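You operate a simulated robot arm through the tools that you are given. There is no shell and no other tool. Be economical: measure what you need, move in short steps, check, and stop when the job is done.

Carry out the task below with a simulated two-armed robot. There is one attempt and no reset: what you move stays moved.

Task
Press the leaf print down and roll the bubbles out with the black roller.
Fine: vacuum on while you press, at MID while you roll, off afterwards; the print stays on its board; roller back; mounter, clamps and the other prints stay. Set down upright: black roller. What is to be rubbed or washed off counts as gone when no trace of it is left.

It is judged by the outcome, as a careful person would: the job done as asked, and still so three seconds after it is handed in. It fails if anything else is knocked over, pushed out of place, dropped, spilled or broken.

Robot
Two 6-joint arms with three-finger grippers on one trunk, on a base that drives. Base frame: it is fixed to the floor where the robot stands at the start and does not move with it; the origin is under the middle of the robot, x ahead of it, y to its left, z up; the surface under the hand at the start is at about z = 868. Readings come in mm, degrees, newtons and seconds.
The left shoulder is at the start at [21, 170, 1536], the right one opposite. With the tool pointing down near the work surface each hand reaches from about 300 to 580 mm from the robot's upright axis, wherever it stands, measured 20 degrees to its own side. Places, roughly: black roller (9x9x10 cm) [800, 400, 900]; green mounter key [600, 600, 1100]; grey vacuum dial [600, 200, 900]; mounter switch [600, 700, 1100]; red ball clamp [700, -500, 1000]; thick white board (29x23x2 cm) [800, 100, 900]; vacuum plate [700, 100, 900]; white vacuum button [600, 200, 900]; yellow ball clamp [700, -300, 1000]. Payload 2.2 kg a hand.
The tool frame of a hand sits at the grasp point between the pads (the TCP): z along the fingers, y along the line on which they close. The tips reach 25 mm beyond it. The gripper opens to 104 mm. The gripper's body begins 74 mm behind the TCP.
Orientation is that of the tool frame in the base frame, as a unit quaternion [x, y, z, w]. With the fingers straight down and closing along the base's y, the tool's x points along the base's -x, its y along +y and its z along -z.

Tools
- The arms move only by the tool play_rows. It takes "left_rows", "right_rows" or both (then of equal length, played together; a hand with none holds still); each is a list of rows, each a list of 3 entries, a list of its own where there are three numbers: the shift along the tool's x, y, z in units of 20 mm (1.0 is 20 mm), then the turn, a rotation vector about the tool's x, y, z in units of 8 degrees (1.0 is 8 degrees), then the closure, from 0 (fully open) to 1 (shut). In form: [[[x, y, z], [wx, wy, wz], gripper], ...]. A call has 1 to 20 rows; each row shifts and turns the commanded pose from where the row before left it, along the tool's axes as they then stand. A call with a number of a shift or a turn outside -1 to 1 is refused whole. A row lasts 0.2 s, in which the tool goes at most 50 mm and 8.6 degrees; a call with a longer step from one row to the next is refused whole, and so is a gripper value outside its range. A pose out of reach is approached as far as the arm can. The call stops where the force on the tool passes 60 N (or 10 N more than at its start, if that is more) or the arm is blocked; 0.2 s more then pass. The fingers move at their own pace and stop on an object; they squeeze with about 35 N. The grip force told is the motor's: it shows also when the fingers shut on nothing. Time passes only in rows, and 0.2 s behind the last, so rows that do not move let the fingers close. It gives the time, the measured TCP pose, the force on the tool (base axes), the opening and the grip force at its end, in the units of the frame above (readings bear some noise), with the torque about the TCP (base axes, N m) and any sound that the robot's microphone picked up.
- Cameras (640 x 400 px; columns grow to the right, rows downward): "scene" is now at [155.7, 13, 1426.6]; the picture's right is [0.16, -0.99, 0.00], its down [-0.60, -0.10, -0.79] and it looks along [0.78, 0.13, -0.61] (base axes); focal length 284 px, centre (320, 200). "left" rides on the left gripper at [82, -3, -104] in its tool frame; the picture's right is [0.04, 1.00, 0.00], its down [-0.75, 0.03, -0.66] and it looks along [-0.66, 0.03, 0.75] (tool axes); focal length 256 px, centre (320, 200). "right" rides on the right gripper at [82, 3, -104] in its tool frame; the picture's right is [-0.04, 1.00, 0.00], its down [-0.75, -0.03, -0.66] and it looks along [-0.66, -0.03, 0.75] (tool axes); focal length 256 px, centre (320, 200). There is no depth. A picture from a camera that has moved, and an enlarged one, comes with that camera's place and axes in the base frame and with its lens.
- snapshot(camera): a new picture of that camera. It takes no simulated time.
- raise_lower(by): slides the trunk up (or, below 0, down) by that many mm; the arms and the scene camera ride with it, the base frame stays. It gives what a move gives, with no picture.
- base_move(legs): drives the robot by 1 to 6 legs, each [ahead, left, turn to the left] in mm, mm and degrees, along the robot's own axes; the way and the turn of a leg run together, so that a leg with both is an arc; at most 1500 mm and 180 degrees a leg. The arms and the cameras ride along, it lands a little off, and it stops where it bumps. It gives what a move gives.
- turn_head(pan, tilt): turns the head with the scene camera to pan (to the left, within 60 degrees either way) and tilt (down, from -29 to 69), counted from straight ahead of the robot. It gives what a move gives.
- enlarge(camera, box): a new picture of the part [left, top, right, bottom] of that camera's present view, enlarged. It takes no simulated time.
- sign_off(): hands the job in; it is judged then, once.

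Work in short steps. Places have to be worked out from the pictures, the camera data and where the tool is seen: move nearer, look again, correct. Check each grasp and each placing, and mend what went wrong. You have 120 turns and 108 pictures in all, those below and enlarged ones among them. Open the grippers and draw the arms clear of the work before you hand the job in, unless the task says otherwise; then end with one line.

The tools are called after ">>>" as name(argument=value, ...) on one line, values as JSON. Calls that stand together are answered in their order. play_rows: Moves the arms, as the interface text tells. Its arguments: {"type":"object","properties":{"left_rows":{"type":"array","items":{"type":"array"}},"right_rows":{"type":"array","items":{"type":"array"}}},"required":[]} The other tools are called the same way: raise_lower (by) slides the trunk up or down; base_move (legs) drives the base; turn_head (pan, tilt) turns the head that bears the scene camera; snapshot (camera) takes a picture; enlarge (camera, box) takes an enlarged picture of a part of a camera's view; sign_off () hands the job in.

At the start:

```text
clock: 0.0
left_tcp_pos: [523.2, 349.2, 1159.8]
left_orientation: [0.0, 1.0, 0.0, 0.0]
left_contact_force: [0.5, -0.6, 0.6]
left_torque: [0.01, 0.01, 0.01]
left_grip_width: 104.1
left_gripper_force: 0.0
right_tcp_pos: [624.1, -72.3, 1247.8]
right_orientation: [0.0, 1.0, -0.001, 0.0]
right_contact_force: [-0.2, 1.0, 0.2]
right_torque: [0.0, 0.01, 0.02]
right_grip_width: 103.9
right_gripper_force: 0.0
trunk travel left (down, up): [-728.0, 13.0]
robot x, y, heading: [2.7, -1.8, 0.0]
head pan, tilt: [9.1, 37.5]
```

scene: 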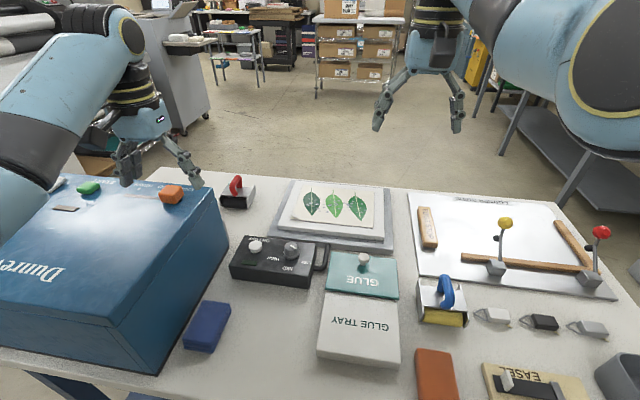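
right: 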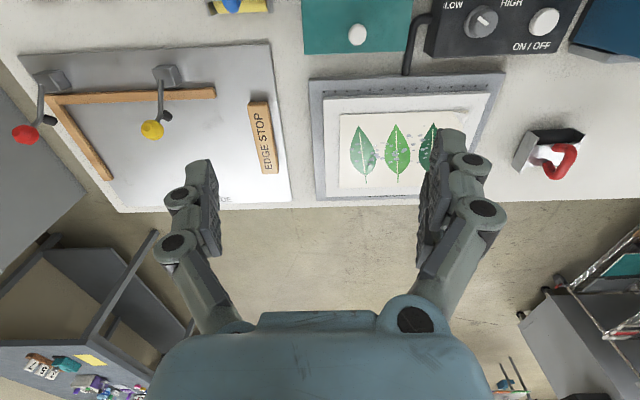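
left: 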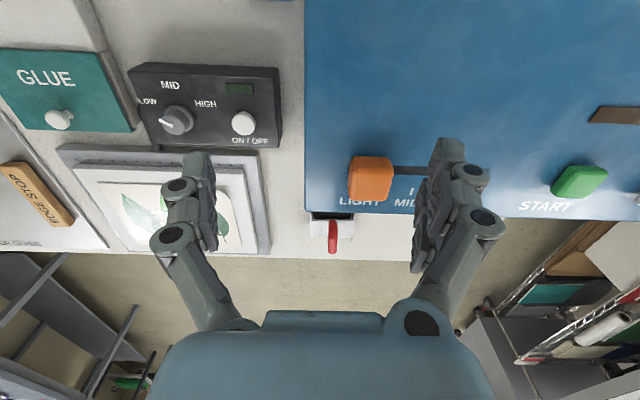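

I start by enlarging the areas with the roller, print and vacuum controls.

>>> enlarge(camera="scene", box=[200, 160, 420, 300])

>>> enlarge(camera="right", box=[300, 0, 620, 210])

>>> enlarge(camera="left", box=[60, 40, 380, 260])

```text
2.86 times, centred on (310, 230) of scene
camera zoom: at [155.7, 13.0, 1426.6], right [0.16, -0.99, 0.0], down [-0.6, -0.1, -0.79], along [0.78, 0.13, -0.61], focal length 811 px, centre (349, 114)
```

zoom: 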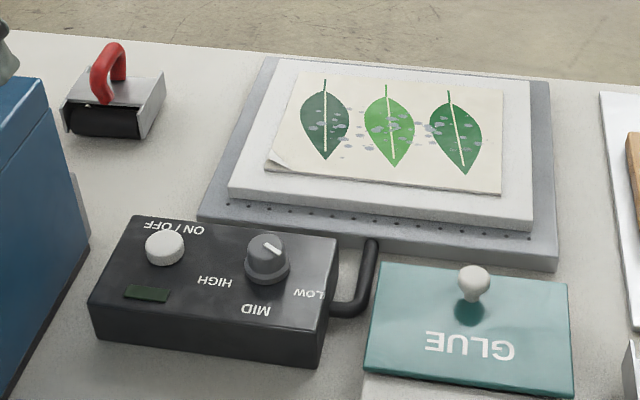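

```text
1.90 times, centred on (460, 105) of right
camera zoom: at [544.8, -67.9, 1351.6], right [0.04, 1.0, 0.0], down [0.75, -0.03, 0.66], along [0.66, -0.03, -0.75], focal length 488 px, centre (53, 381)
```

zoom: 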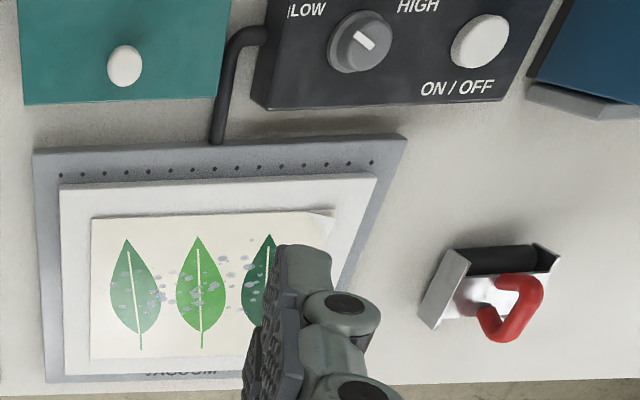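

```text
1.82 times, centred on (220, 150) of left
camera zoom: at [440.8, 345.2, 1264.1], right [-0.04, 1.0, 0.0], down [0.75, 0.03, 0.66], along [0.66, 0.03, -0.75], focal length 465 px, centre (502, 291)
```

zoom: 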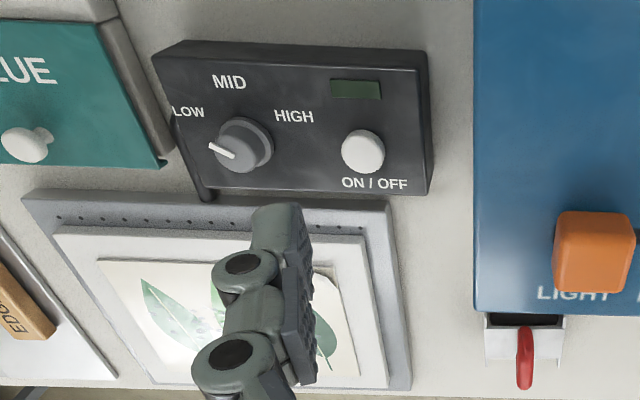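

The black roller is the red-handled one with a black cylinder. The dial seems to be at LOW, and the print has a curled near-left corner with bubbles on it. I look left and right to see the elbows and the table edges before deciding how to reach.

>>> turn_head(pan=50, tilt=45)

>>> snapshot(camera="scene")

>>> turn_head(pan=-40, tilt=60)

>>> snapshot(camera="scene")

>>> turn_head(pan=5, tilt=69)

>>> snapshot(camera="scene")

```text
clock: 1.1
left_tcp_pos: [524.1, 349.3, 1160.4]
left_orientation: [0.0, 1.0, 0.0, 0.0]
left_contact_force: [0.5, 1.2, -0.9]
left_torque: [0.0, 0.02, 0.0]
left_grip_width: 104.0
left_gripper_force: 0.1
right_tcp_pos: [624.7, -71.4, 1248.1]
right_orientation: [-0.001, 1.0, 0.001, 0.0]
right_contact_force: [-0.4, 0.5, -0.1]
right_torque: [-0.02, -0.03, -0.01]
right_grip_width: 103.9
right_gripper_force: 0.0
trunk travel left (down, up): [-728.0, 13.0]
robot x, y, heading: [1.3, 0.2, -0.1]
head pan, tilt: [50.0, 45.0]
```

```text
101 pictures are left
camera scene: at [122.5, 61.5, 1415.6], right [0.77, -0.64, 0.0], down [-0.46, -0.54, -0.71], along [0.45, 0.54, -0.71], focal length 284 px, centre (320, 200)
```

scene: 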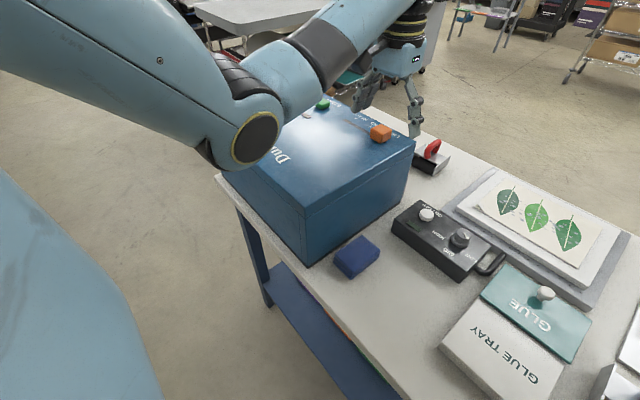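

```text
clock: 2.7
left_tcp_pos: [522.6, 348.9, 1160.3]
left_orientation: [0.0, 1.0, 0.001, 0.0]
left_contact_force: [0.2, 1.0, -0.2]
left_torque: [-0.04, -0.01, -0.03]
left_grip_width: 104.0
left_gripper_force: 0.0
right_tcp_pos: [625.1, -71.4, 1247.8]
right_orientation: [0.001, 1.0, 0.001, 0.0]
right_contact_force: [0.0, 0.6, -0.2]
right_torque: [0.03, 0.03, -0.03]
right_grip_width: 104.1
right_gripper_force: 0.0
trunk travel left (down, up): [-728.0, 13.0]
robot x, y, heading: [-1.0, 1.1, -0.0]
head pan, tilt: [-40.0, 60.0]
```

```text
100 pictures are left
camera scene: at [121.3, -43.5, 1396.1], right [-0.64, -0.77, 0.0], down [-0.66, 0.56, -0.5], along [0.38, -0.32, -0.87], focal length 284 px, centre (320, 200)
```

scene: 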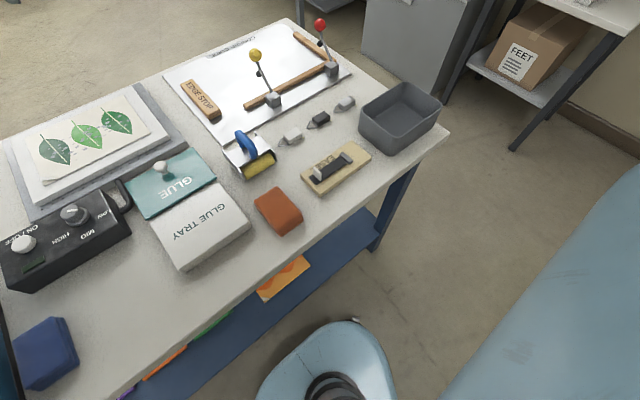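

```text
clock: 3.9
left_tcp_pos: [522.8, 349.2, 1159.2]
left_orientation: [-0.001, 1.0, 0.0, 0.0]
left_contact_force: [0.6, 0.0, 0.3]
left_torque: [0.01, -0.01, -0.03]
left_grip_width: 104.2
left_gripper_force: 0.1
right_tcp_pos: [623.8, -71.5, 1247.6]
right_orientation: [0.0, 1.0, 0.0, 0.0]
right_contact_force: [-0.2, 0.3, -0.9]
right_torque: [0.0, 0.01, 0.02]
right_grip_width: 103.9
right_gripper_force: 0.1
trunk travel left (down, up): [-728.0, 13.0]
robot x, y, heading: [1.7, 1.2, -0.0]
head pan, tilt: [5.0, 68.8]
```

```text
99 pictures are left
camera scene: at [125.9, 4.1, 1386.7], right [0.09, -1.0, 0.0], down [-0.93, -0.08, -0.36], along [0.36, 0.03, -0.93], focal length 284 px, centre (320, 200)
```

scene: 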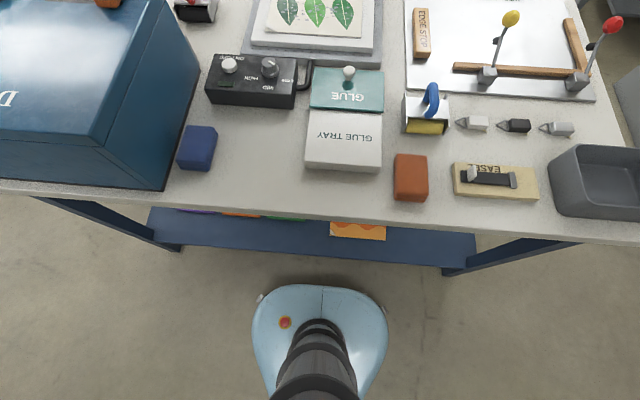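

The mounter and table are clear of the base, with the table spanning about x 286–970 and y -617–756. First the dial from this side: I bring the left hand over the control box for a close look.

>>> play_rows(left_rows=[[[-0.1, -0.96, 0], [0, 0, 0], 0.3], [[-0.1, -0.96, 0], [0, 0, 0], 0.3], [[-0.1, -0.96, 0], [0, 0, 0], 0.3], [[-0.1, -0.96, 0], [0, 0, 0], 0.3], [[-0.1, -0.96, 0], [0, 0, 0], 0.3], [[-0.1, -0.96, 0], [0, 0, 0], 0.3], [[-0.1, -0.96, 0], [0, 0, 0], 0.3], [[-0.1, -0.96, 0], [0, 0, 0], 0.3], [[-0.1, -0.96, 0], [0, 0, 0], 0.3], [[-0.1, -0.96, 0], [0, 0, 0], 0.3], [[0, 0, 1], [0, 0, 0], 0.3], [[0, 0, 1], [0, 0, 0], 0.3], [[0, 0, 1], [0, 0, 0], 0.3]])

>>> snapshot(camera="left")

```text
clock: 6.7
left_tcp_pos: [543.3, 157.2, 1098.6]
left_orientation: [-0.001, 1.0, -0.001, 0.0]
left_contact_force: [0.3, -0.7, -0.9]
left_torque: [0.0, -0.01, 0.0]
left_grip_width: 72.7
left_gripper_force: 0.1
right_tcp_pos: [624.9, -71.2, 1247.7]
right_orientation: [0.0, 1.0, 0.0, 0.0]
right_contact_force: [-0.7, -0.7, -0.2]
right_torque: [0.01, -0.02, 0.0]
right_grip_width: 104.2
right_gripper_force: 0.1
trunk travel left (down, up): [-728.0, 13.0]
robot x, y, heading: [-1.8, -2.6, -0.2]
head pan, tilt: [5.0, 68.8]
```

```text
98 pictures are left
camera left: at [459.5, 153.1, 1204.0], right [-0.04, 1.0, 0.0], down [0.75, 0.03, 0.66], along [0.66, 0.03, -0.75], focal length 256 px, centre (320, 200)
```

left: 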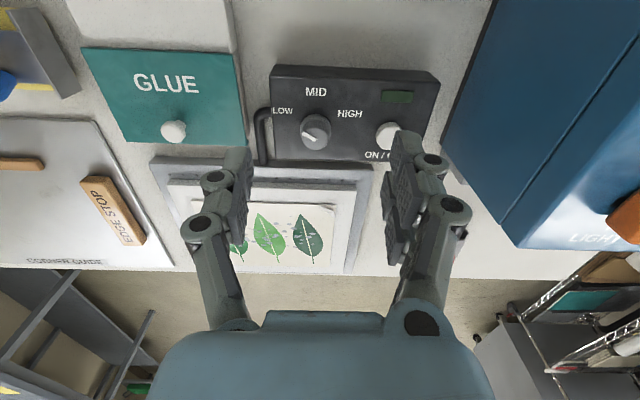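

>>> enlarge(camera="left", box=[250, 60, 450, 185])

```text
3.20 times, centred on (350, 122) of left
camera zoom: at [459.5, 153.1, 1204.0], right [-0.04, 1.0, 0.0], down [0.75, 0.03, 0.66], along [0.66, 0.03, -0.75], focal length 819 px, centre (224, 448)
```

zoom: 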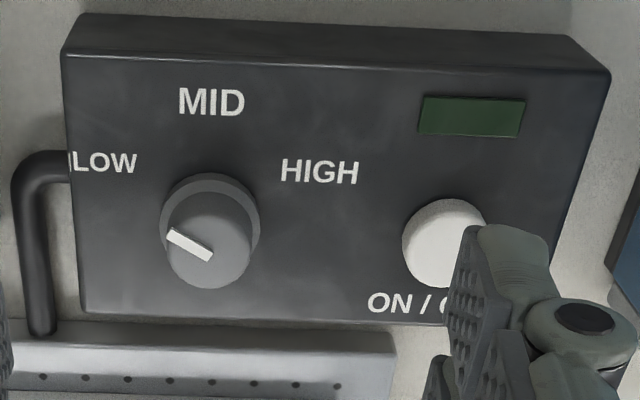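

Pointer is near LOW (~27° from right); MID is straight toward the robot, ~63° clockwise from above. Knob centre ≈ (604,155), top z≈925. I centre the hand, pre-rotate −30°, and descend to just above it.

>>> play_rows(left_rows=[[[-1, -0.03, 0], [0, 0, -0.95], 0.3], [[0.0, 0, 0], [0, 0, 0], 0.3], [[0, 0, 0], [0, 0, 0.95], 0.3], [[-1, -0.03, 0], [0, 0, 0], 0.3], [[-1, -0.04, 0], [0, 0, 0], 0.3], [[0, 0, 0.99], [0, 0, -0.94], 0.3], [[0, 0, 0.99], [0, 0, -0.94], 0.3], [[0, 0, 0.99], [0, 0, -0.94], 0.3], [[0, 0, 0.99], [0, 0, -0.94], 0.3], [[0, 0, 0.99], [0, 0, 0], 0.3], [[0, 0, 0.99], [0, 0, 0], 0.3]])

>>> snapshot(camera="left")

>>> turn_head(pan=12, tilt=45)

>>> snapshot(camera="scene")

```text
clock: 9.1
left_tcp_pos: [587.8, 159.0, 991.2]
left_orientation: [-0.26, 0.966, 0.0, 0.0]
left_contact_force: [-0.1, -0.3, 0.2]
left_torque: [-0.01, 0.03, -0.01]
left_grip_width: 72.6
left_gripper_force: 0.1
left hand out of reach, approached as far as the arm can: row 10, 11
right_tcp_pos: [624.9, -72.6, 1247.5]
right_orientation: [0.0, 1.0, 0.0, 0.0]
right_contact_force: [0.4, -0.5, -0.4]
right_torque: [-0.02, 0.0, -0.05]
right_grip_width: 103.9
right_gripper_force: 0.1
trunk travel left (down, up): [-728.0, 13.0]
robot x, y, heading: [-2.1, 1.0, -0.0]
head pan, tilt: [5.0, 68.8]
```

```text
96 pictures are left
camera left: at [517.8, 114.8, 1096.1], right [-0.54, 0.84, 0.0], down [0.64, 0.4, 0.66], along [0.55, 0.35, -0.75], focal length 256 px, centre (320, 200)
```

left: 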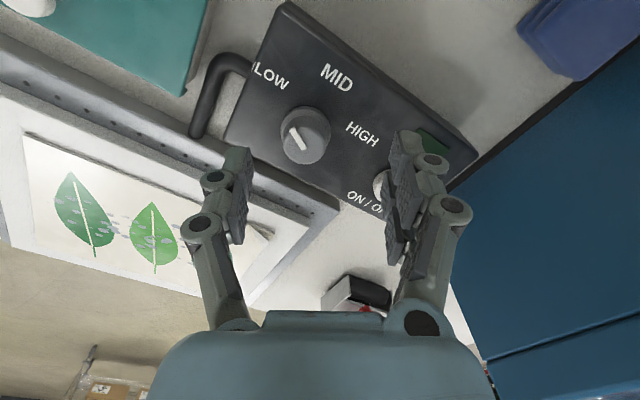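

```text
clock: 9.9
left_tcp_pos: [588.6, 159.6, 990.4]
left_orientation: [-0.259, 0.966, 0.0, 0.0]
left_contact_force: [0.2, 0.1, 0.1]
left_torque: [0.01, 0.02, 0.0]
left_grip_width: 72.8
left_gripper_force: 0.0
right_tcp_pos: [624.2, -70.0, 1247.5]
right_orientation: [-0.001, 1.0, 0.0, 0.001]
right_contact_force: [-0.3, 0.2, 0.2]
right_torque: [-0.01, 0.0, -0.04]
right_grip_width: 104.0
right_gripper_force: 0.1
trunk travel left (down, up): [-728.0, 13.0]
robot x, y, heading: [1.2, 2.8, -0.0]
head pan, tilt: [12.0, 45.0]
```

```text
95 pictures are left
camera scene: at [149.6, 16.1, 1415.5], right [0.21, -0.98, 0.0], down [-0.69, -0.15, -0.71], along [0.69, 0.15, -0.71], focal length 284 px, centre (320, 200)
```

scene: 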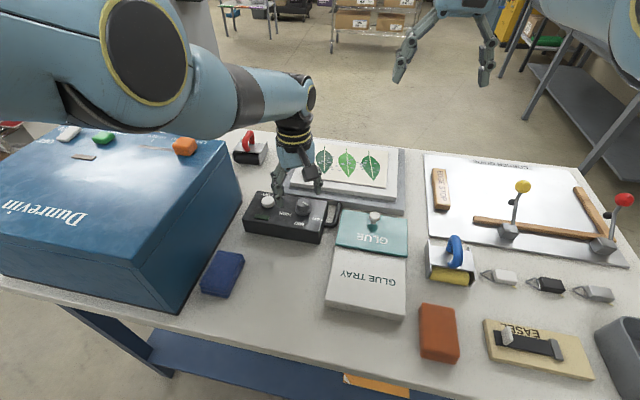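

The arm is at full stretch here, so a lower shoulder helps: I lift the hand 140 mm and lower the trunk 150 mm (elbow stays well above the mounter).

>>> play_rows(left_rows=[[[0, 0, -1], [0, 0, 0], 0.3], [[0, 0, -1], [0, 0, 0], 0.3], [[0, 0, -1], [0, 0, 0], 0.3], [[0, 0, -1], [0, 0, 0], 0.3], [[0, 0, -1], [0, 0, 0], 0.3], [[0, 0, -1], [0, 0, 0], 0.3], [[0, 0, -1], [0, 0, 0], 0.3], [[0, 0, -0.5], [0, 0, 0], 0.3]])

>>> raise_lower(by=-130)

>>> snapshot(camera="left")

>>> snapshot(camera="scene")

```text
clock: 11.7
left_tcp_pos: [586.5, 161.3, 1140.1]
left_orientation: [-0.259, 0.966, 0.001, 0.0]
left_contact_force: [-0.6, 0.6, -0.5]
left_torque: [-0.02, 0.01, -0.01]
left_grip_width: 73.1
left_gripper_force: 0.1
right_tcp_pos: [624.7, -70.6, 1249.3]
right_orientation: [0.0, 1.0, 0.0, 0.0]
right_contact_force: [0.0, -0.2, 0.0]
right_torque: [-0.03, -0.01, 0.02]
right_grip_width: 103.9
right_gripper_force: 0.0
trunk travel left (down, up): [-728.0, 13.0]
robot x, y, heading: [-0.2, -2.4, -0.2]
head pan, tilt: [12.0, 45.0]
```

```text
clock: 13.3
left_tcp_pos: [586.2, 158.7, 1009.8]
left_orientation: [-0.26, 0.966, 0.0, 0.0]
left_contact_force: [0.1, -0.3, 0.1]
left_torque: [0.01, -0.01, 0.01]
left_grip_width: 72.9
left_gripper_force: 0.0
right_tcp_pos: [624.2, -72.2, 1117.8]
right_orientation: [0.0, 1.0, 0.001, 0.0]
right_contact_force: [-0.4, 0.3, 0.2]
right_torque: [0.0, -0.01, 0.0]
right_grip_width: 103.9
right_gripper_force: 0.2
trunk travel left (down, up): [-598.0, 143.0]
robot x, y, heading: [-0.5, -0.6, -0.2]
head pan, tilt: [12.0, 45.0]
```

```text
94 pictures are left
camera left: at [516.3, 115.6, 1115.0], right [-0.54, 0.84, 0.0], down [0.64, 0.4, 0.66], along [0.55, 0.35, -0.75], focal length 256 px, centre (320, 200)
```

left: 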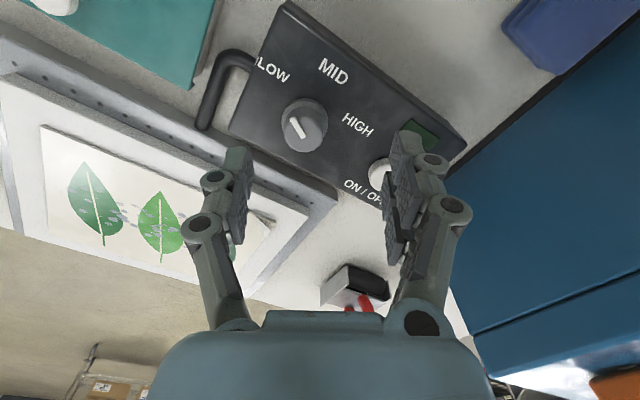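

```text
93 pictures are left
camera scene: at [149.9, 16.0, 1285.4], right [0.21, -0.98, 0.0], down [-0.69, -0.15, -0.71], along [0.69, 0.15, -0.71], focal length 284 px, centre (320, 200)
```

scene: 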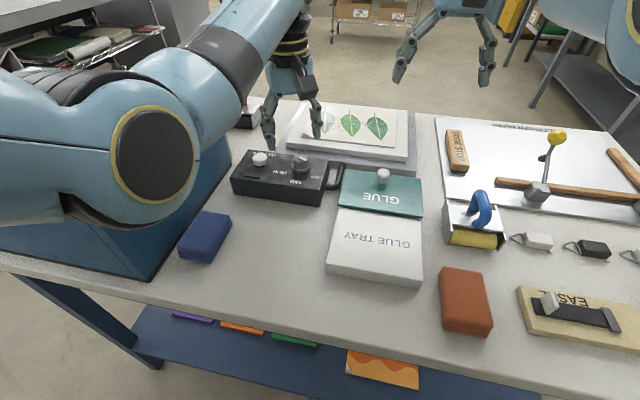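

The arm straightens as the hand lowers, so the elbow will rise. Knob ≈ (601,155). I shift the hand onto it and lower to z≈955.

>>> play_rows(left_rows=[[[-0.55, -0.55, 0], [0, 0, 0], 0.3], [[0, 0, 0.9], [0, 0, 0], 0.3], [[0, 0, 0.9], [0, 0, 0], 0.3], [[0, 0, 0.9], [0, 0, 0], 0.3]])

>>> snapshot(camera="left")

>>> snapshot(camera="scene")

```text
clock: 14.3
left_tcp_pos: [601.4, 154.0, 954.6]
left_orientation: [-0.26, 0.966, 0.001, -0.001]
left_contact_force: [1.0, -0.7, 0.1]
left_torque: [0.0, -0.02, 0.0]
left_grip_width: 72.7
left_gripper_force: 0.1
right_tcp_pos: [624.5, -71.5, 1118.6]
right_orientation: [0.0, 1.0, 0.0, 0.0]
right_contact_force: [0.3, -0.5, -0.7]
right_torque: [-0.01, 0.01, -0.02]
right_grip_width: 104.2
right_gripper_force: 0.0
trunk travel left (down, up): [-598.0, 143.0]
robot x, y, heading: [-2.8, -0.6, -0.0]
head pan, tilt: [12.0, 45.0]
```

```text
92 pictures are left
camera left: at [531.8, 110.5, 1059.9], right [-0.54, 0.84, 0.0], down [0.64, 0.4, 0.66], along [0.55, 0.35, -0.75], focal length 256 px, centre (320, 200)
```

left: 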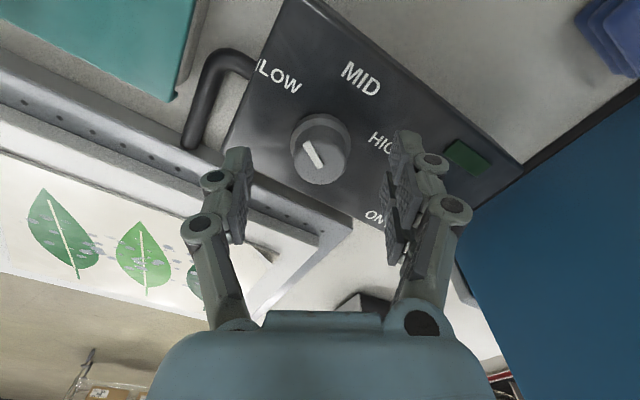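

```text
91 pictures are left
camera scene: at [150.3, 16.2, 1285.2], right [0.21, -0.98, 0.0], down [-0.69, -0.15, -0.71], along [0.69, 0.15, -0.71], focal length 284 px, centre (320, 200)
```

scene: 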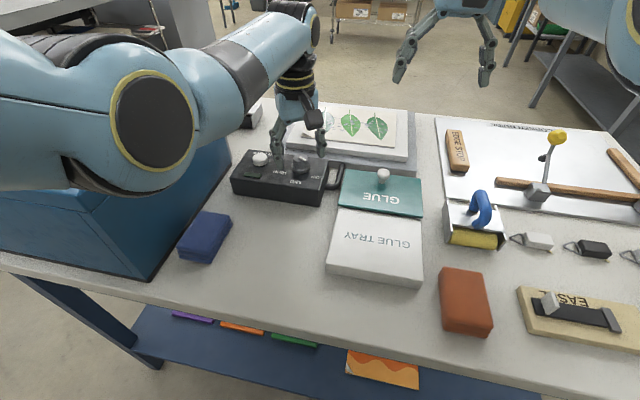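

Knob is centred between the fingers. I lower 20 mm and close on it.

>>> play_rows(left_rows=[[[0, 0, 0.5], [0, 0, 0], 0.3], [[0, 0, 0.5], [0, 0, 0], 0.3], [[0, 0, 0], [0, 0, 0], 0.9], [[0, 0, 0], [0, 0, 0], 0.9], [[0, 0, 0], [0, 0, 0], 0.9]])

>>> snapshot(camera="left")

```text
clock: 15.5
left_tcp_pos: [600.2, 155.7, 936.3]
left_orientation: [-0.259, 0.966, 0.001, 0.0]
left_contact_force: [0.0, 0.3, 0.1]
left_torque: [-0.02, -0.26, 0.01]
left_grip_width: 37.3
left_gripper_force: 44.8
right_tcp_pos: [624.3, -71.9, 1117.1]
right_orientation: [0.0, 1.0, 0.001, 0.0]
right_contact_force: [0.2, 0.3, 0.5]
right_torque: [0.01, 0.01, 0.02]
right_grip_width: 104.1
right_gripper_force: 0.1
trunk travel left (down, up): [-598.0, 143.0]
robot x, y, heading: [-3.7, -2.1, 0.1]
head pan, tilt: [12.0, 45.0]
```

```text
90 pictures are left
camera left: at [531.4, 110.4, 1040.7], right [-0.54, 0.84, 0.0], down [0.64, 0.4, 0.66], along [0.55, 0.35, -0.75], focal length 256 px, centre (320, 200)
```

left: 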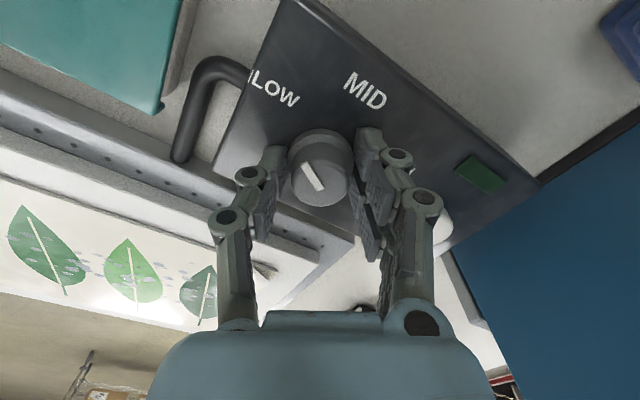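

Knob gripped (37 mm). I turn it ~63° clockwise.

>>> play_rows(left_rows=[[[0, 0, 0], [0, 0, 0.98], 0.9], [[0, 0, 0], [0, 0, 0.98], 0.9], [[0, 0, 0], [0, 0, 0.98], 0.9], [[0, 0, 0], [0, 0, 0.98], 0.9], [[0, 0, 0], [0, 0, 0.98], 0.9], [[0, 0, 0], [0, 0, 0.98], 0.9], [[0, 0, 0], [0, 0, 0.98], 0.9], [[0, 0, 0], [0, 0, 0.98], 0.9], [[0, 0, 0], [0, 0, 0], 0.9]])

>>> enlarge(camera="left", box=[200, 40, 500, 230])

```text
clock: 17.5
left_tcp_pos: [600.9, 154.0, 936.1]
left_orientation: [0.282, 0.959, 0.0, 0.0]
left_contact_force: [-1.5, -15.2, -1.3]
left_torque: [-0.27, 0.64, 0.01]
left_grip_width: 36.8
left_gripper_force: 45.0
right_tcp_pos: [623.6, -72.7, 1118.0]
right_orientation: [0.0, 1.0, 0.001, 0.0]
right_contact_force: [-0.2, 1.2, 0.1]
right_torque: [-0.01, -0.02, 0.03]
right_grip_width: 104.1
right_gripper_force: 0.0
trunk travel left (down, up): [-598.0, 143.0]
robot x, y, heading: [1.5, 3.7, 0.3]
head pan, tilt: [12.0, 45.0]
```

```text
2.11 times, centred on (350, 135) of left
camera zoom: at [530.0, 193.8, 1040.8], right [0.51, 0.86, 0.0], down [0.65, -0.38, 0.66], along [0.56, -0.33, -0.76], focal length 539 px, centre (257, 337)
```

zoom: 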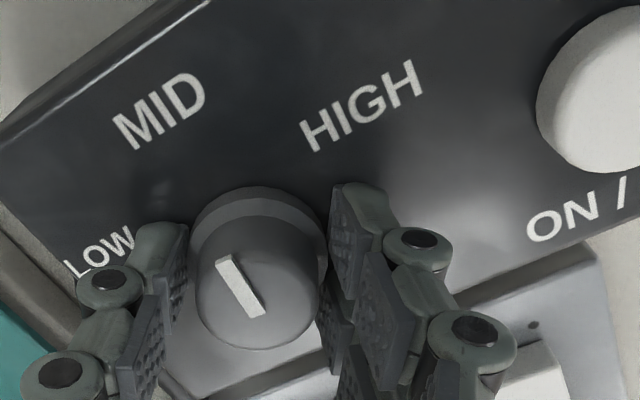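

The pointer now points to −x, i.e. MID. I release, lift, rotate back to straight, and look.

>>> play_rows(left_rows=[[[0, 0, 0], [0, 0, 0], 0.3], [[0, 0, 0], [0, 0, 0], 0.3], [[0, 0, -1], [0, 0, 0], 0.3], [[0, 0, -1], [0, 0, -1], 0.3], [[0, 0, -0.8], [0, 0, -1], 0.3], [[0, 0, 0], [0, 0, -1], 0.3], [[0, 0, 0], [0, 0, -1.0], 0.3]])

>>> snapshot(camera="left")

```text
clock: 19.1
left_tcp_pos: [601.5, 155.3, 991.1]
left_orientation: [0.005, 1.0, 0.0, -0.001]
left_contact_force: [0.9, -0.1, 0.7]
left_torque: [0.01, 0.04, 0.0]
left_grip_width: 73.0
left_gripper_force: 0.0
right_tcp_pos: [624.9, -72.0, 1117.2]
right_orientation: [0.0, 1.0, -0.001, 0.0]
right_contact_force: [0.0, 0.2, -0.2]
right_torque: [0.04, 0.0, 0.02]
right_grip_width: 104.0
right_gripper_force: 0.0
trunk travel left (down, up): [-598.0, 143.0]
robot x, y, heading: [-2.9, -1.6, -0.1]
head pan, tilt: [12.0, 45.0]
```

```text
88 pictures are left
camera left: at [519.1, 152.3, 1096.5], right [-0.03, 1.0, 0.0], down [0.75, 0.02, 0.66], along [0.66, 0.02, -0.75], focal length 256 px, centre (320, 200)
```

left: 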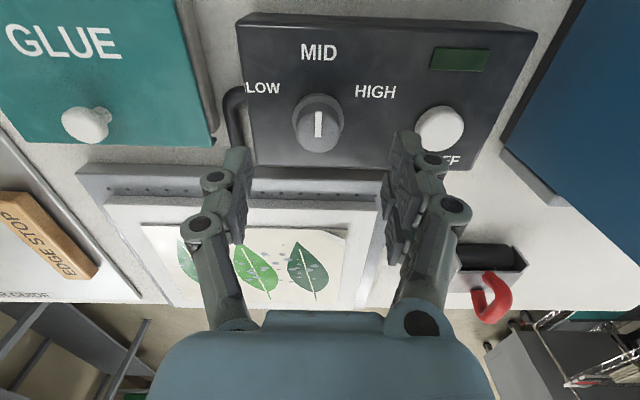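

Dial confirmed at MID. Next I move closed fingers above the white button at ≈(601,245).

>>> play_rows(left_rows=[[[0, 0.9, 0], [0, 0, 0], 1], [[0, 0.9, 0], [0, 0, 0], 1], [[0, 0.9, 0], [0, 0, 0], 1], [[0, 0.9, 0], [0, 0, 0], 1], [[0, 0.85, 0], [0, 0, 0], 1], [[0, 0, 0.8], [0, 0, 0], 1], [[0, 0, 0.8], [0, 0, 0], 1]])

>>> snapshot(camera="left")

>>> snapshot(camera="scene")

```text
clock: 20.7
left_tcp_pos: [604.0, 244.3, 960.2]
left_orientation: [0.004, 1.0, 0.0, 0.0]
left_contact_force: [0.1, 0.4, -0.2]
left_torque: [-0.03, 0.01, -0.02]
left_grip_width: 0.0
left_gripper_force: 28.6
right_tcp_pos: [624.8, -70.9, 1118.4]
right_orientation: [0.0, 1.0, -0.001, 0.0]
right_contact_force: [-0.3, 0.8, -0.8]
right_torque: [0.01, 0.0, 0.02]
right_grip_width: 103.9
right_gripper_force: 0.2
trunk travel left (down, up): [-598.0, 143.0]
robot x, y, heading: [1.3, -0.4, -0.0]
head pan, tilt: [12.0, 45.0]
```

```text
87 pictures are left
camera left: at [520.8, 242.0, 1064.0], right [-0.03, 1.0, 0.0], down [0.75, 0.02, 0.66], along [0.66, 0.02, -0.75], focal length 256 px, centre (320, 200)
```

left: 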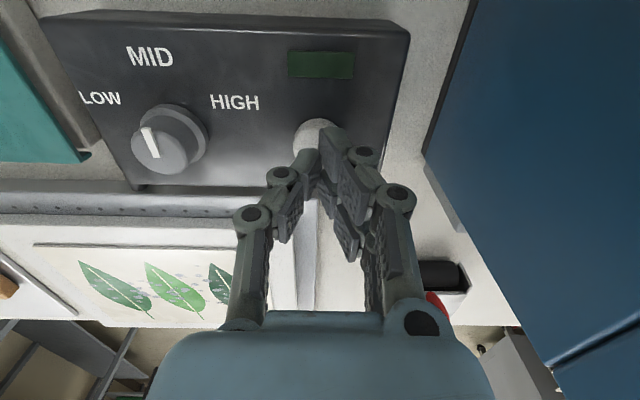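

```text
86 pictures are left
camera scene: at [150.2, 16.3, 1285.2], right [0.21, -0.98, 0.0], down [-0.69, -0.15, -0.71], along [0.69, 0.15, -0.71], focal length 284 px, centre (320, 200)
```

scene: 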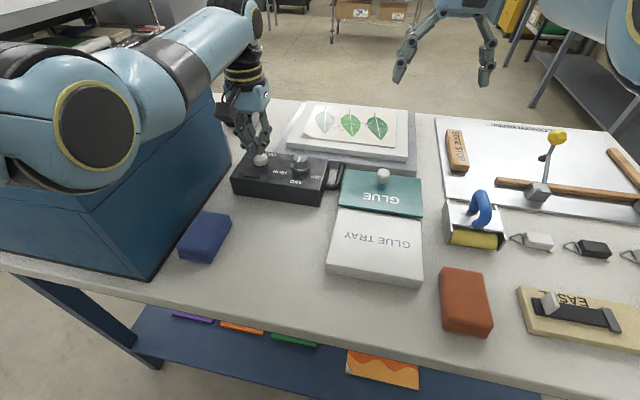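

Fingertips are right over the button; I press down in small steps.

>>> play_rows(left_rows=[[[0, 0, 0.3], [0, 0, 0], 1], [[0, 0, 0.3], [0, 0, 0], 1], [[0, 0, 0.2], [0, 0, 0], 1]])

>>> enlarge(camera="left", box=[230, 30, 430, 155])

```text
clock: 21.5
left_tcp_pos: [603.1, 244.1, 944.1]
left_orientation: [0.005, 1.0, 0.0, 0.0]
left_contact_force: [1.1, -0.3, 2.1]
left_torque: [0.0, -0.01, 0.0]
left_grip_width: 5.9
left_gripper_force: 28.5
right_tcp_pos: [625.6, -71.5, 1117.8]
right_orientation: [0.001, 1.0, 0.001, 0.0]
right_contact_force: [-0.7, 0.1, -0.7]
right_torque: [0.01, -0.02, 0.02]
right_grip_width: 103.9
right_gripper_force: 0.1
trunk travel left (down, up): [-598.0, 143.0]
robot x, y, heading: [-0.2, 1.7, -0.0]
head pan, tilt: [12.0, 45.0]
heard: click
```

```text
3.20 times, centred on (330, 92) of left
camera zoom: at [519.9, 241.5, 1048.7], right [-0.03, 1.0, 0.0], down [0.75, 0.02, 0.66], along [0.66, 0.02, -0.75], focal length 819 px, centre (288, 544)
```

zoom: 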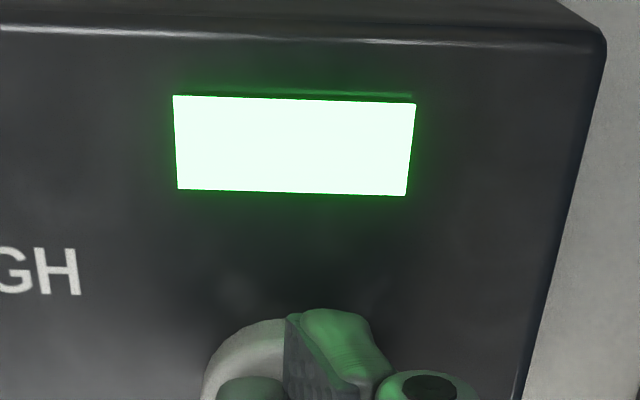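

Click heard and the vacuum lamp is lit. I lift straight off and raise the trunk back up.

>>> play_rows(left_rows=[[[0, 0, -0.5], [0, 0, 0], 1], [[0, 0, -1], [0, 0, 0], 1]])

>>> raise_lower(by=140)

>>> turn_head(pan=50, tilt=20)

>>> snapshot(camera="scene")

>>> snapshot(camera="left")

```text
clock: 22.1
left_tcp_pos: [600.0, 243.8, 974.0]
left_orientation: [0.005, 1.0, 0.0, 0.001]
left_contact_force: [1.0, -0.1, 0.4]
left_torque: [-0.02, 0.0, -0.03]
left_grip_width: 0.1
left_gripper_force: 28.2
right_tcp_pos: [623.7, -70.8, 1119.1]
right_orientation: [0.0, 1.0, 0.0, 0.0]
right_contact_force: [-0.2, 0.5, -0.4]
right_torque: [0.01, 0.0, -0.01]
right_grip_width: 104.1
right_gripper_force: 0.1
trunk travel left (down, up): [-598.0, 143.0]
robot x, y, heading: [-2.9, 1.1, -0.1]
head pan, tilt: [12.0, 45.0]
```

```text
clock: 23.8
left_tcp_pos: [602.5, 246.4, 1113.5]
left_orientation: [0.005, 1.0, 0.0, -0.001]
left_contact_force: [-0.5, -0.1, -1.0]
left_torque: [0.02, 0.0, 0.0]
left_grip_width: 0.2
left_gripper_force: 28.2
right_tcp_pos: [625.5, -71.6, 1257.9]
right_orientation: [0.0, 1.0, 0.0, -0.001]
right_contact_force: [-0.1, 0.1, 0.1]
right_torque: [-0.02, 0.03, 0.0]
right_grip_width: 103.7
right_gripper_force: 0.0
trunk travel left (down, up): [-738.0, 3.0]
robot x, y, heading: [-3.0, 1.8, -0.2]
head pan, tilt: [12.0, 45.0]
```

```text
clock: 24.8
left_tcp_pos: [601.7, 244.7, 1113.4]
left_orientation: [0.005, 1.0, 0.0, -0.001]
left_contact_force: [-0.2, 0.1, 0.1]
left_torque: [0.0, 0.0, 0.0]
left_grip_width: 0.1
left_gripper_force: 28.8
right_tcp_pos: [624.1, -70.6, 1258.7]
right_orientation: [0.001, 1.0, 0.0, 0.0]
right_contact_force: [0.5, -0.7, -0.2]
right_torque: [0.02, -0.02, -0.03]
right_grip_width: 104.0
right_gripper_force: 0.0
trunk travel left (down, up): [-738.0, 3.0]
robot x, y, heading: [0.3, -1.5, -0.1]
head pan, tilt: [50.0, 20.0]
```

```text
84 pictures are left
camera scene: at [130.2, 70.5, 1464.2], right [0.77, -0.64, 0.0], down [-0.22, -0.26, -0.94], along [0.6, 0.72, -0.34], focal length 284 px, centre (320, 200)
```

scene: 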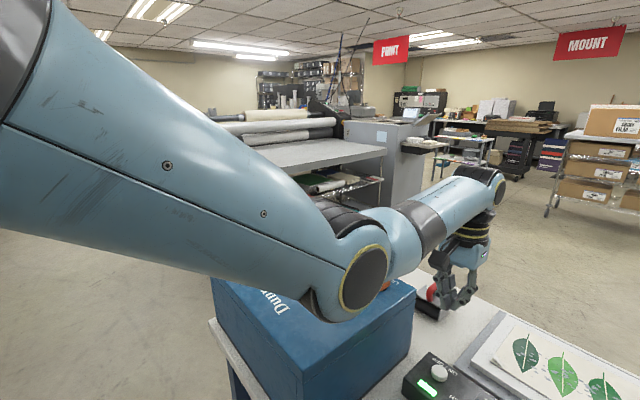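

```text
83 pictures are left
camera left: at [519.9, 242.0, 1218.6], right [-0.03, 1.0, 0.0], down [0.75, 0.02, 0.66], along [0.66, 0.02, -0.75], focal length 256 px, centre (320, 200)
```

left: 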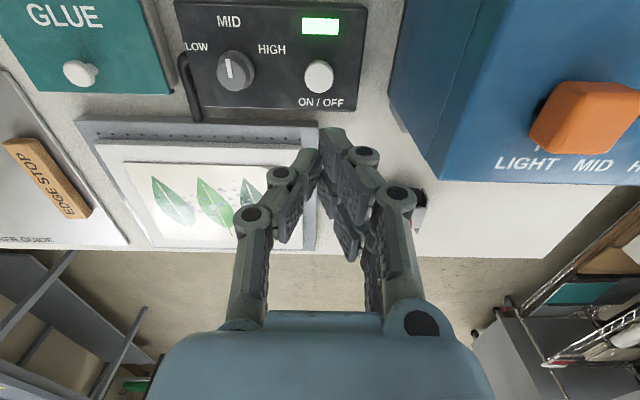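

Vacuum is on at MID. Roller and print are out of reach from here, so I'll drive around the left end of the table to its far side. First back up, strafe left and turn to face −y.

>>> base_move(legs=[[-360, 0, 0], [0, 1450, 0], [0, 0, -90]])

>>> turn_head(pan=50, tilt=25)

>>> snapshot(camera="scene")

```text
clock: 37.8
left_tcp_pos: [-104.0, 851.2, 1114.3]
left_orientation: [0.714, 0.7, 0.0, -0.001]
left_contact_force: [-0.8, 0.0, 0.5]
left_torque: [0.01, -0.01, 0.0]
left_grip_width: 0.0
left_gripper_force: 28.2
right_tcp_pos: [-421.3, 830.4, 1258.0]
right_orientation: [0.71, 0.704, 0.0, 0.0]
right_contact_force: [-0.2, 0.8, 0.5]
right_torque: [-0.01, 0.01, -0.05]
right_grip_width: 103.9
right_gripper_force: 0.1
trunk travel left (down, up): [-738.0, 3.0]
robot x, y, heading: [-343.1, 1455.6, -90.3]
head pan, tilt: [50.0, 20.0]
```

```text
clock: 38.4
left_tcp_pos: [-104.7, 849.8, 1114.9]
left_orientation: [0.713, 0.701, 0.0, 0.0]
left_contact_force: [-0.9, 0.8, -0.5]
left_torque: [-0.02, -0.02, 0.03]
left_grip_width: 0.0
left_gripper_force: 28.1
right_tcp_pos: [-421.5, 830.2, 1257.5]
right_orientation: [0.71, 0.704, 0.0, 0.0]
right_contact_force: [-0.1, -0.9, -0.1]
right_torque: [0.01, 0.0, -0.01]
right_grip_width: 104.1
right_gripper_force: 0.1
trunk travel left (down, up): [-738.0, 3.0]
robot x, y, heading: [-344.3, 1457.9, -90.6]
head pan, tilt: [50.0, 25.0]
```

```text
82 pictures are left
camera scene: at [-275.3, 1324.0, 1456.2], right [-0.65, -0.76, 0.0], down [-0.32, 0.27, -0.91], along [0.69, -0.59, -0.42], focal length 284 px, centre (320, 200)
```

scene: 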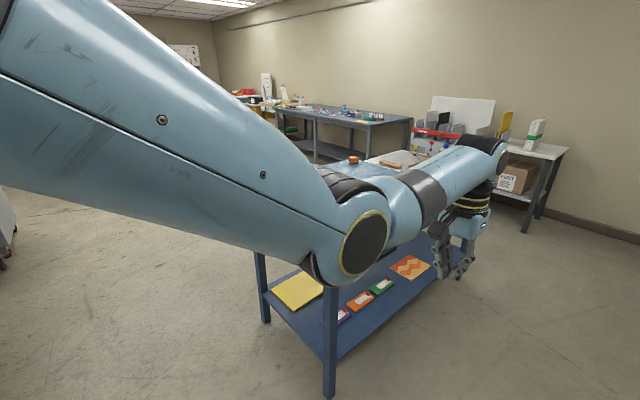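

The corridor on the left is clear. I strafe along the table's end to beyond its far side.

>>> base_move(legs=[[-80, 0, 0], [0, 1500, 0], [0, 450, 0]])

>>> turn_head(pan=0, tilt=30)

>>> snapshot(camera="scene")

```text
clock: 48.9
left_tcp_pos: [1857.2, 882.7, 1114.2]
left_orientation: [0.721, 0.693, 0.0, 0.0]
left_contact_force: [0.2, 0.5, -0.2]
left_torque: [0.01, 0.02, -0.01]
left_grip_width: 0.0
left_gripper_force: 28.7
right_tcp_pos: [1540.5, 869.4, 1258.2]
right_orientation: [0.717, 0.697, 0.0, 0.0]
right_contact_force: [-0.2, 0.1, -0.8]
right_torque: [0.02, 0.03, 0.0]
right_grip_width: 103.9
right_gripper_force: 0.1
trunk travel left (down, up): [-738.0, 3.0]
robot x, y, heading: [1626.2, 1490.5, -91.7]
head pan, tilt: [50.0, 25.0]
```

```text
clock: 50.1
left_tcp_pos: [1857.8, 883.4, 1113.6]
left_orientation: [0.722, 0.692, 0.001, -0.001]
left_contact_force: [0.4, 0.1, -0.4]
left_torque: [0.01, -0.01, -0.03]
left_grip_width: 0.0
left_gripper_force: 28.2
right_tcp_pos: [1541.0, 870.1, 1258.9]
right_orientation: [0.717, 0.697, -0.001, 0.001]
right_contact_force: [-0.1, -0.2, 0.1]
right_torque: [-0.01, 0.03, 0.0]
right_grip_width: 103.9
right_gripper_force: 0.1
trunk travel left (down, up): [-738.0, 3.0]
robot x, y, heading: [1627.0, 1492.1, -91.8]
head pan, tilt: [0.0, 30.0]
```

```text
81 pictures are left
camera scene: at [1625.2, 1330.2, 1448.2], right [-1.0, 0.03, 0.0], down [0.01, 0.5, -0.87], along [-0.02, -0.87, -0.5], focal length 284 px, centre (320, 200)
```

scene: 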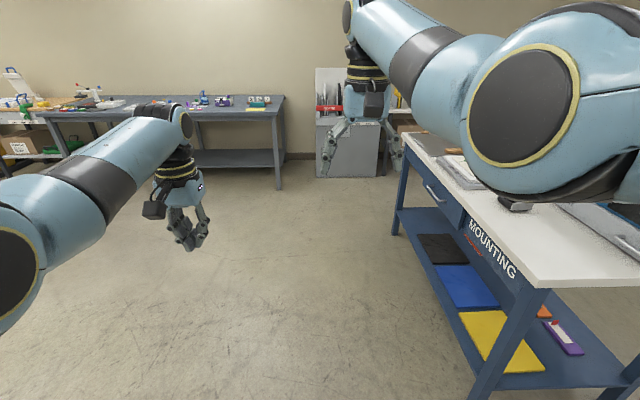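

Clear way ahead. I drive along the far side to y≈150 and turn to face the table.

>>> base_move(legs=[[1340, 0, 0], [0, 0, -88.2]])

>>> turn_head(pan=0, tilt=50)

>>> snapshot(camera="scene")

```text
clock: 60.6
left_tcp_pos: [966.2, -75.7, 1114.5]
left_orientation: [1.0, -0.022, 0.0, 0.001]
left_contact_force: [0.0, 0.1, 0.2]
left_torque: [0.01, -0.03, 0.01]
left_grip_width: 0.0
left_gripper_force: 28.3
right_tcp_pos: [954.6, 240.6, 1258.3]
right_orientation: [1.0, -0.017, 0.0, 0.001]
right_contact_force: [0.0, 0.8, -0.7]
right_torque: [0.0, 0.04, -0.01]
right_grip_width: 104.0
right_gripper_force: 0.1
trunk travel left (down, up): [-738.0, 3.0]
robot x, y, heading: [1576.2, 146.5, 178.0]
head pan, tilt: [0.0, 30.0]
```

```text
clock: 61.5
left_tcp_pos: [966.1, -76.9, 1114.9]
left_orientation: [1.0, -0.023, 0.0, -0.001]
left_contact_force: [0.0, -0.5, 0.6]
left_torque: [-0.02, 0.01, -0.01]
left_grip_width: 0.0
left_gripper_force: 28.4
right_tcp_pos: [954.4, 241.7, 1258.9]
right_orientation: [1.0, -0.016, 0.0, 0.0]
right_contact_force: [-0.1, -0.1, -0.1]
right_torque: [0.02, 0.01, 0.02]
right_grip_width: 103.8
right_gripper_force: 0.2
trunk travel left (down, up): [-738.0, 3.0]
robot x, y, heading: [1578.0, 147.8, 178.0]
head pan, tilt: [0.0, 50.0]
```

```text
80 pictures are left
camera scene: at [1428.2, 152.7, 1418.8], right [0.03, 1.0, 0.0], down [0.77, -0.03, -0.64], along [-0.64, 0.02, -0.77], focal length 284 px, centre (320, 200)
```

scene: 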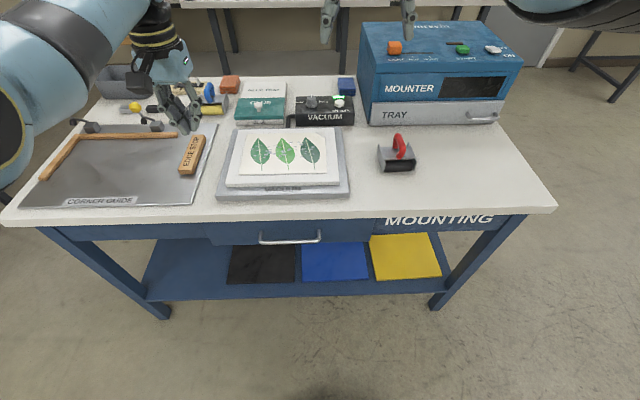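

I retract the left hand a bit, then approach the table edge and straighten the heading.

>>> play_rows(left_rows=[[[1, 0, -0.6], [0, 0, 0], 1], [[1, 0, -0.6], [0, 0, 0], 1], [[1, 0, -0.6], [0, 0, 0], 1], [[1, 0, -0.6], [0, 0, 0], 1], [[1, 0, -0.6], [0, 0, 0], 1], [[1, 0, -0.6], [0, 0, 0], 1], [[1, 0, -0.6], [0, 0, 0], 1], [[1, 0, -0.6], [0, 0, 0], 1]])

>>> base_move(legs=[[0, 0, 2], [300, 0, 0]])

>>> snapshot(camera="scene")

>>> snapshot(camera="right")

```text
clock: 63.2
left_tcp_pos: [1067.0, -82.3, 1148.9]
left_orientation: [1.0, -0.021, 0.0, 0.0]
left_contact_force: [0.9, 0.8, 0.1]
left_torque: [0.0, -0.01, 0.0]
left_grip_width: 0.0
left_gripper_force: 28.2
left hand out of reach, approached as far as the arm can: row 5, 6, 7, 8
right_tcp_pos: [954.0, 241.0, 1257.0]
right_orientation: [1.0, -0.017, 0.001, 0.0]
right_contact_force: [-0.6, 0.1, 0.5]
right_torque: [-0.02, 0.01, -0.02]
right_grip_width: 104.1
right_gripper_force: 0.1
trunk travel left (down, up): [-738.0, 3.0]
robot x, y, heading: [1574.7, 149.1, 178.2]
head pan, tilt: [0.0, 50.0]
```

```text
clock: 65.7
left_tcp_pos: [774.6, -99.4, 1148.0]
left_orientation: [1.0, -0.005, 0.0, 0.0]
left_contact_force: [0.0, -0.7, -0.3]
left_torque: [-0.01, -0.03, 0.02]
left_grip_width: 0.0
left_gripper_force: 28.2
right_tcp_pos: [650.7, 219.3, 1258.3]
right_orientation: [1.0, 0.0, 0.001, 0.0]
right_contact_force: [-0.8, -0.4, -0.3]
right_torque: [-0.01, -0.01, 0.02]
right_grip_width: 104.3
right_gripper_force: 0.1
trunk travel left (down, up): [-738.0, 3.0]
robot x, y, heading: [1276.8, 151.1, -179.8]
head pan, tilt: [0.0, 50.0]
```

```text
79 pictures are left
camera scene: at [1127.8, 147.2, 1418.7], right [0.0, 1.0, 0.0], down [0.77, 0.0, -0.64], along [-0.64, 0.0, -0.77], focal length 284 px, centre (320, 200)
```

scene: 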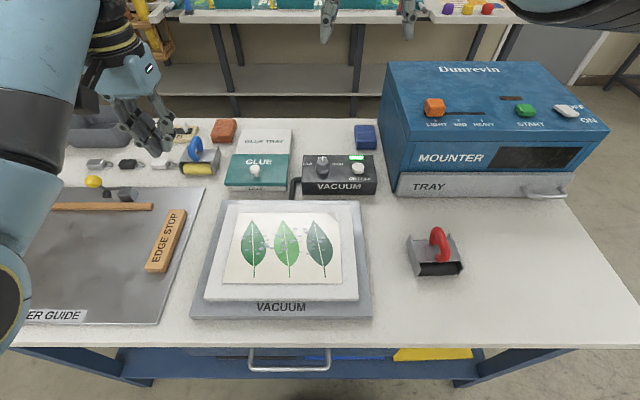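

```text
78 pictures are left
camera right: at [734.1, 215.7, 1361.5], right [-0.04, -1.0, 0.0], down [-0.75, 0.03, 0.66], along [-0.66, 0.03, -0.76], focal length 256 px, centre (320, 200)
```

right: 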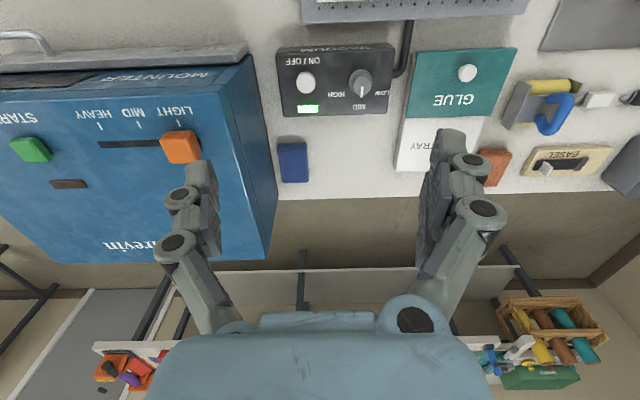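

Excellent view from the front. I enlarge the print and the roller.

>>> enlarge(camera="scene", box=[380, 200, 500, 300])

>>> enlarge(camera="scene", box=[190, 190, 380, 320])

```text
4.00 times, centred on (440, 250) of scene
camera zoom: at [1127.8, 147.2, 1418.7], right [0.0, 1.0, 0.0], down [0.77, 0.0, -0.64], along [-0.64, 0.0, -0.77], focal length 1135 px, centre (-160, 0)
```

zoom: 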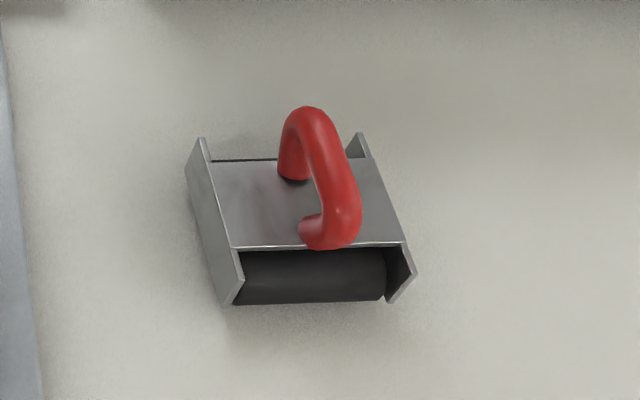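

```text
3.08 times, centred on (285, 255) of scene
camera zoom: at [1127.8, 147.2, 1418.7], right [0.0, 1.0, 0.0], down [0.77, 0.0, -0.64], along [-0.64, 0.0, -0.77], focal length 873 px, centre (428, 31)
```

zoom: 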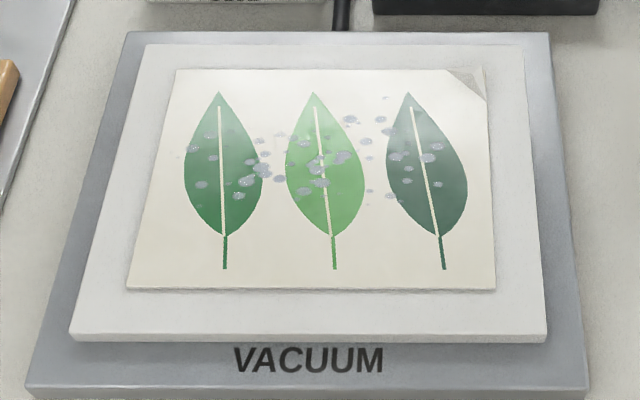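

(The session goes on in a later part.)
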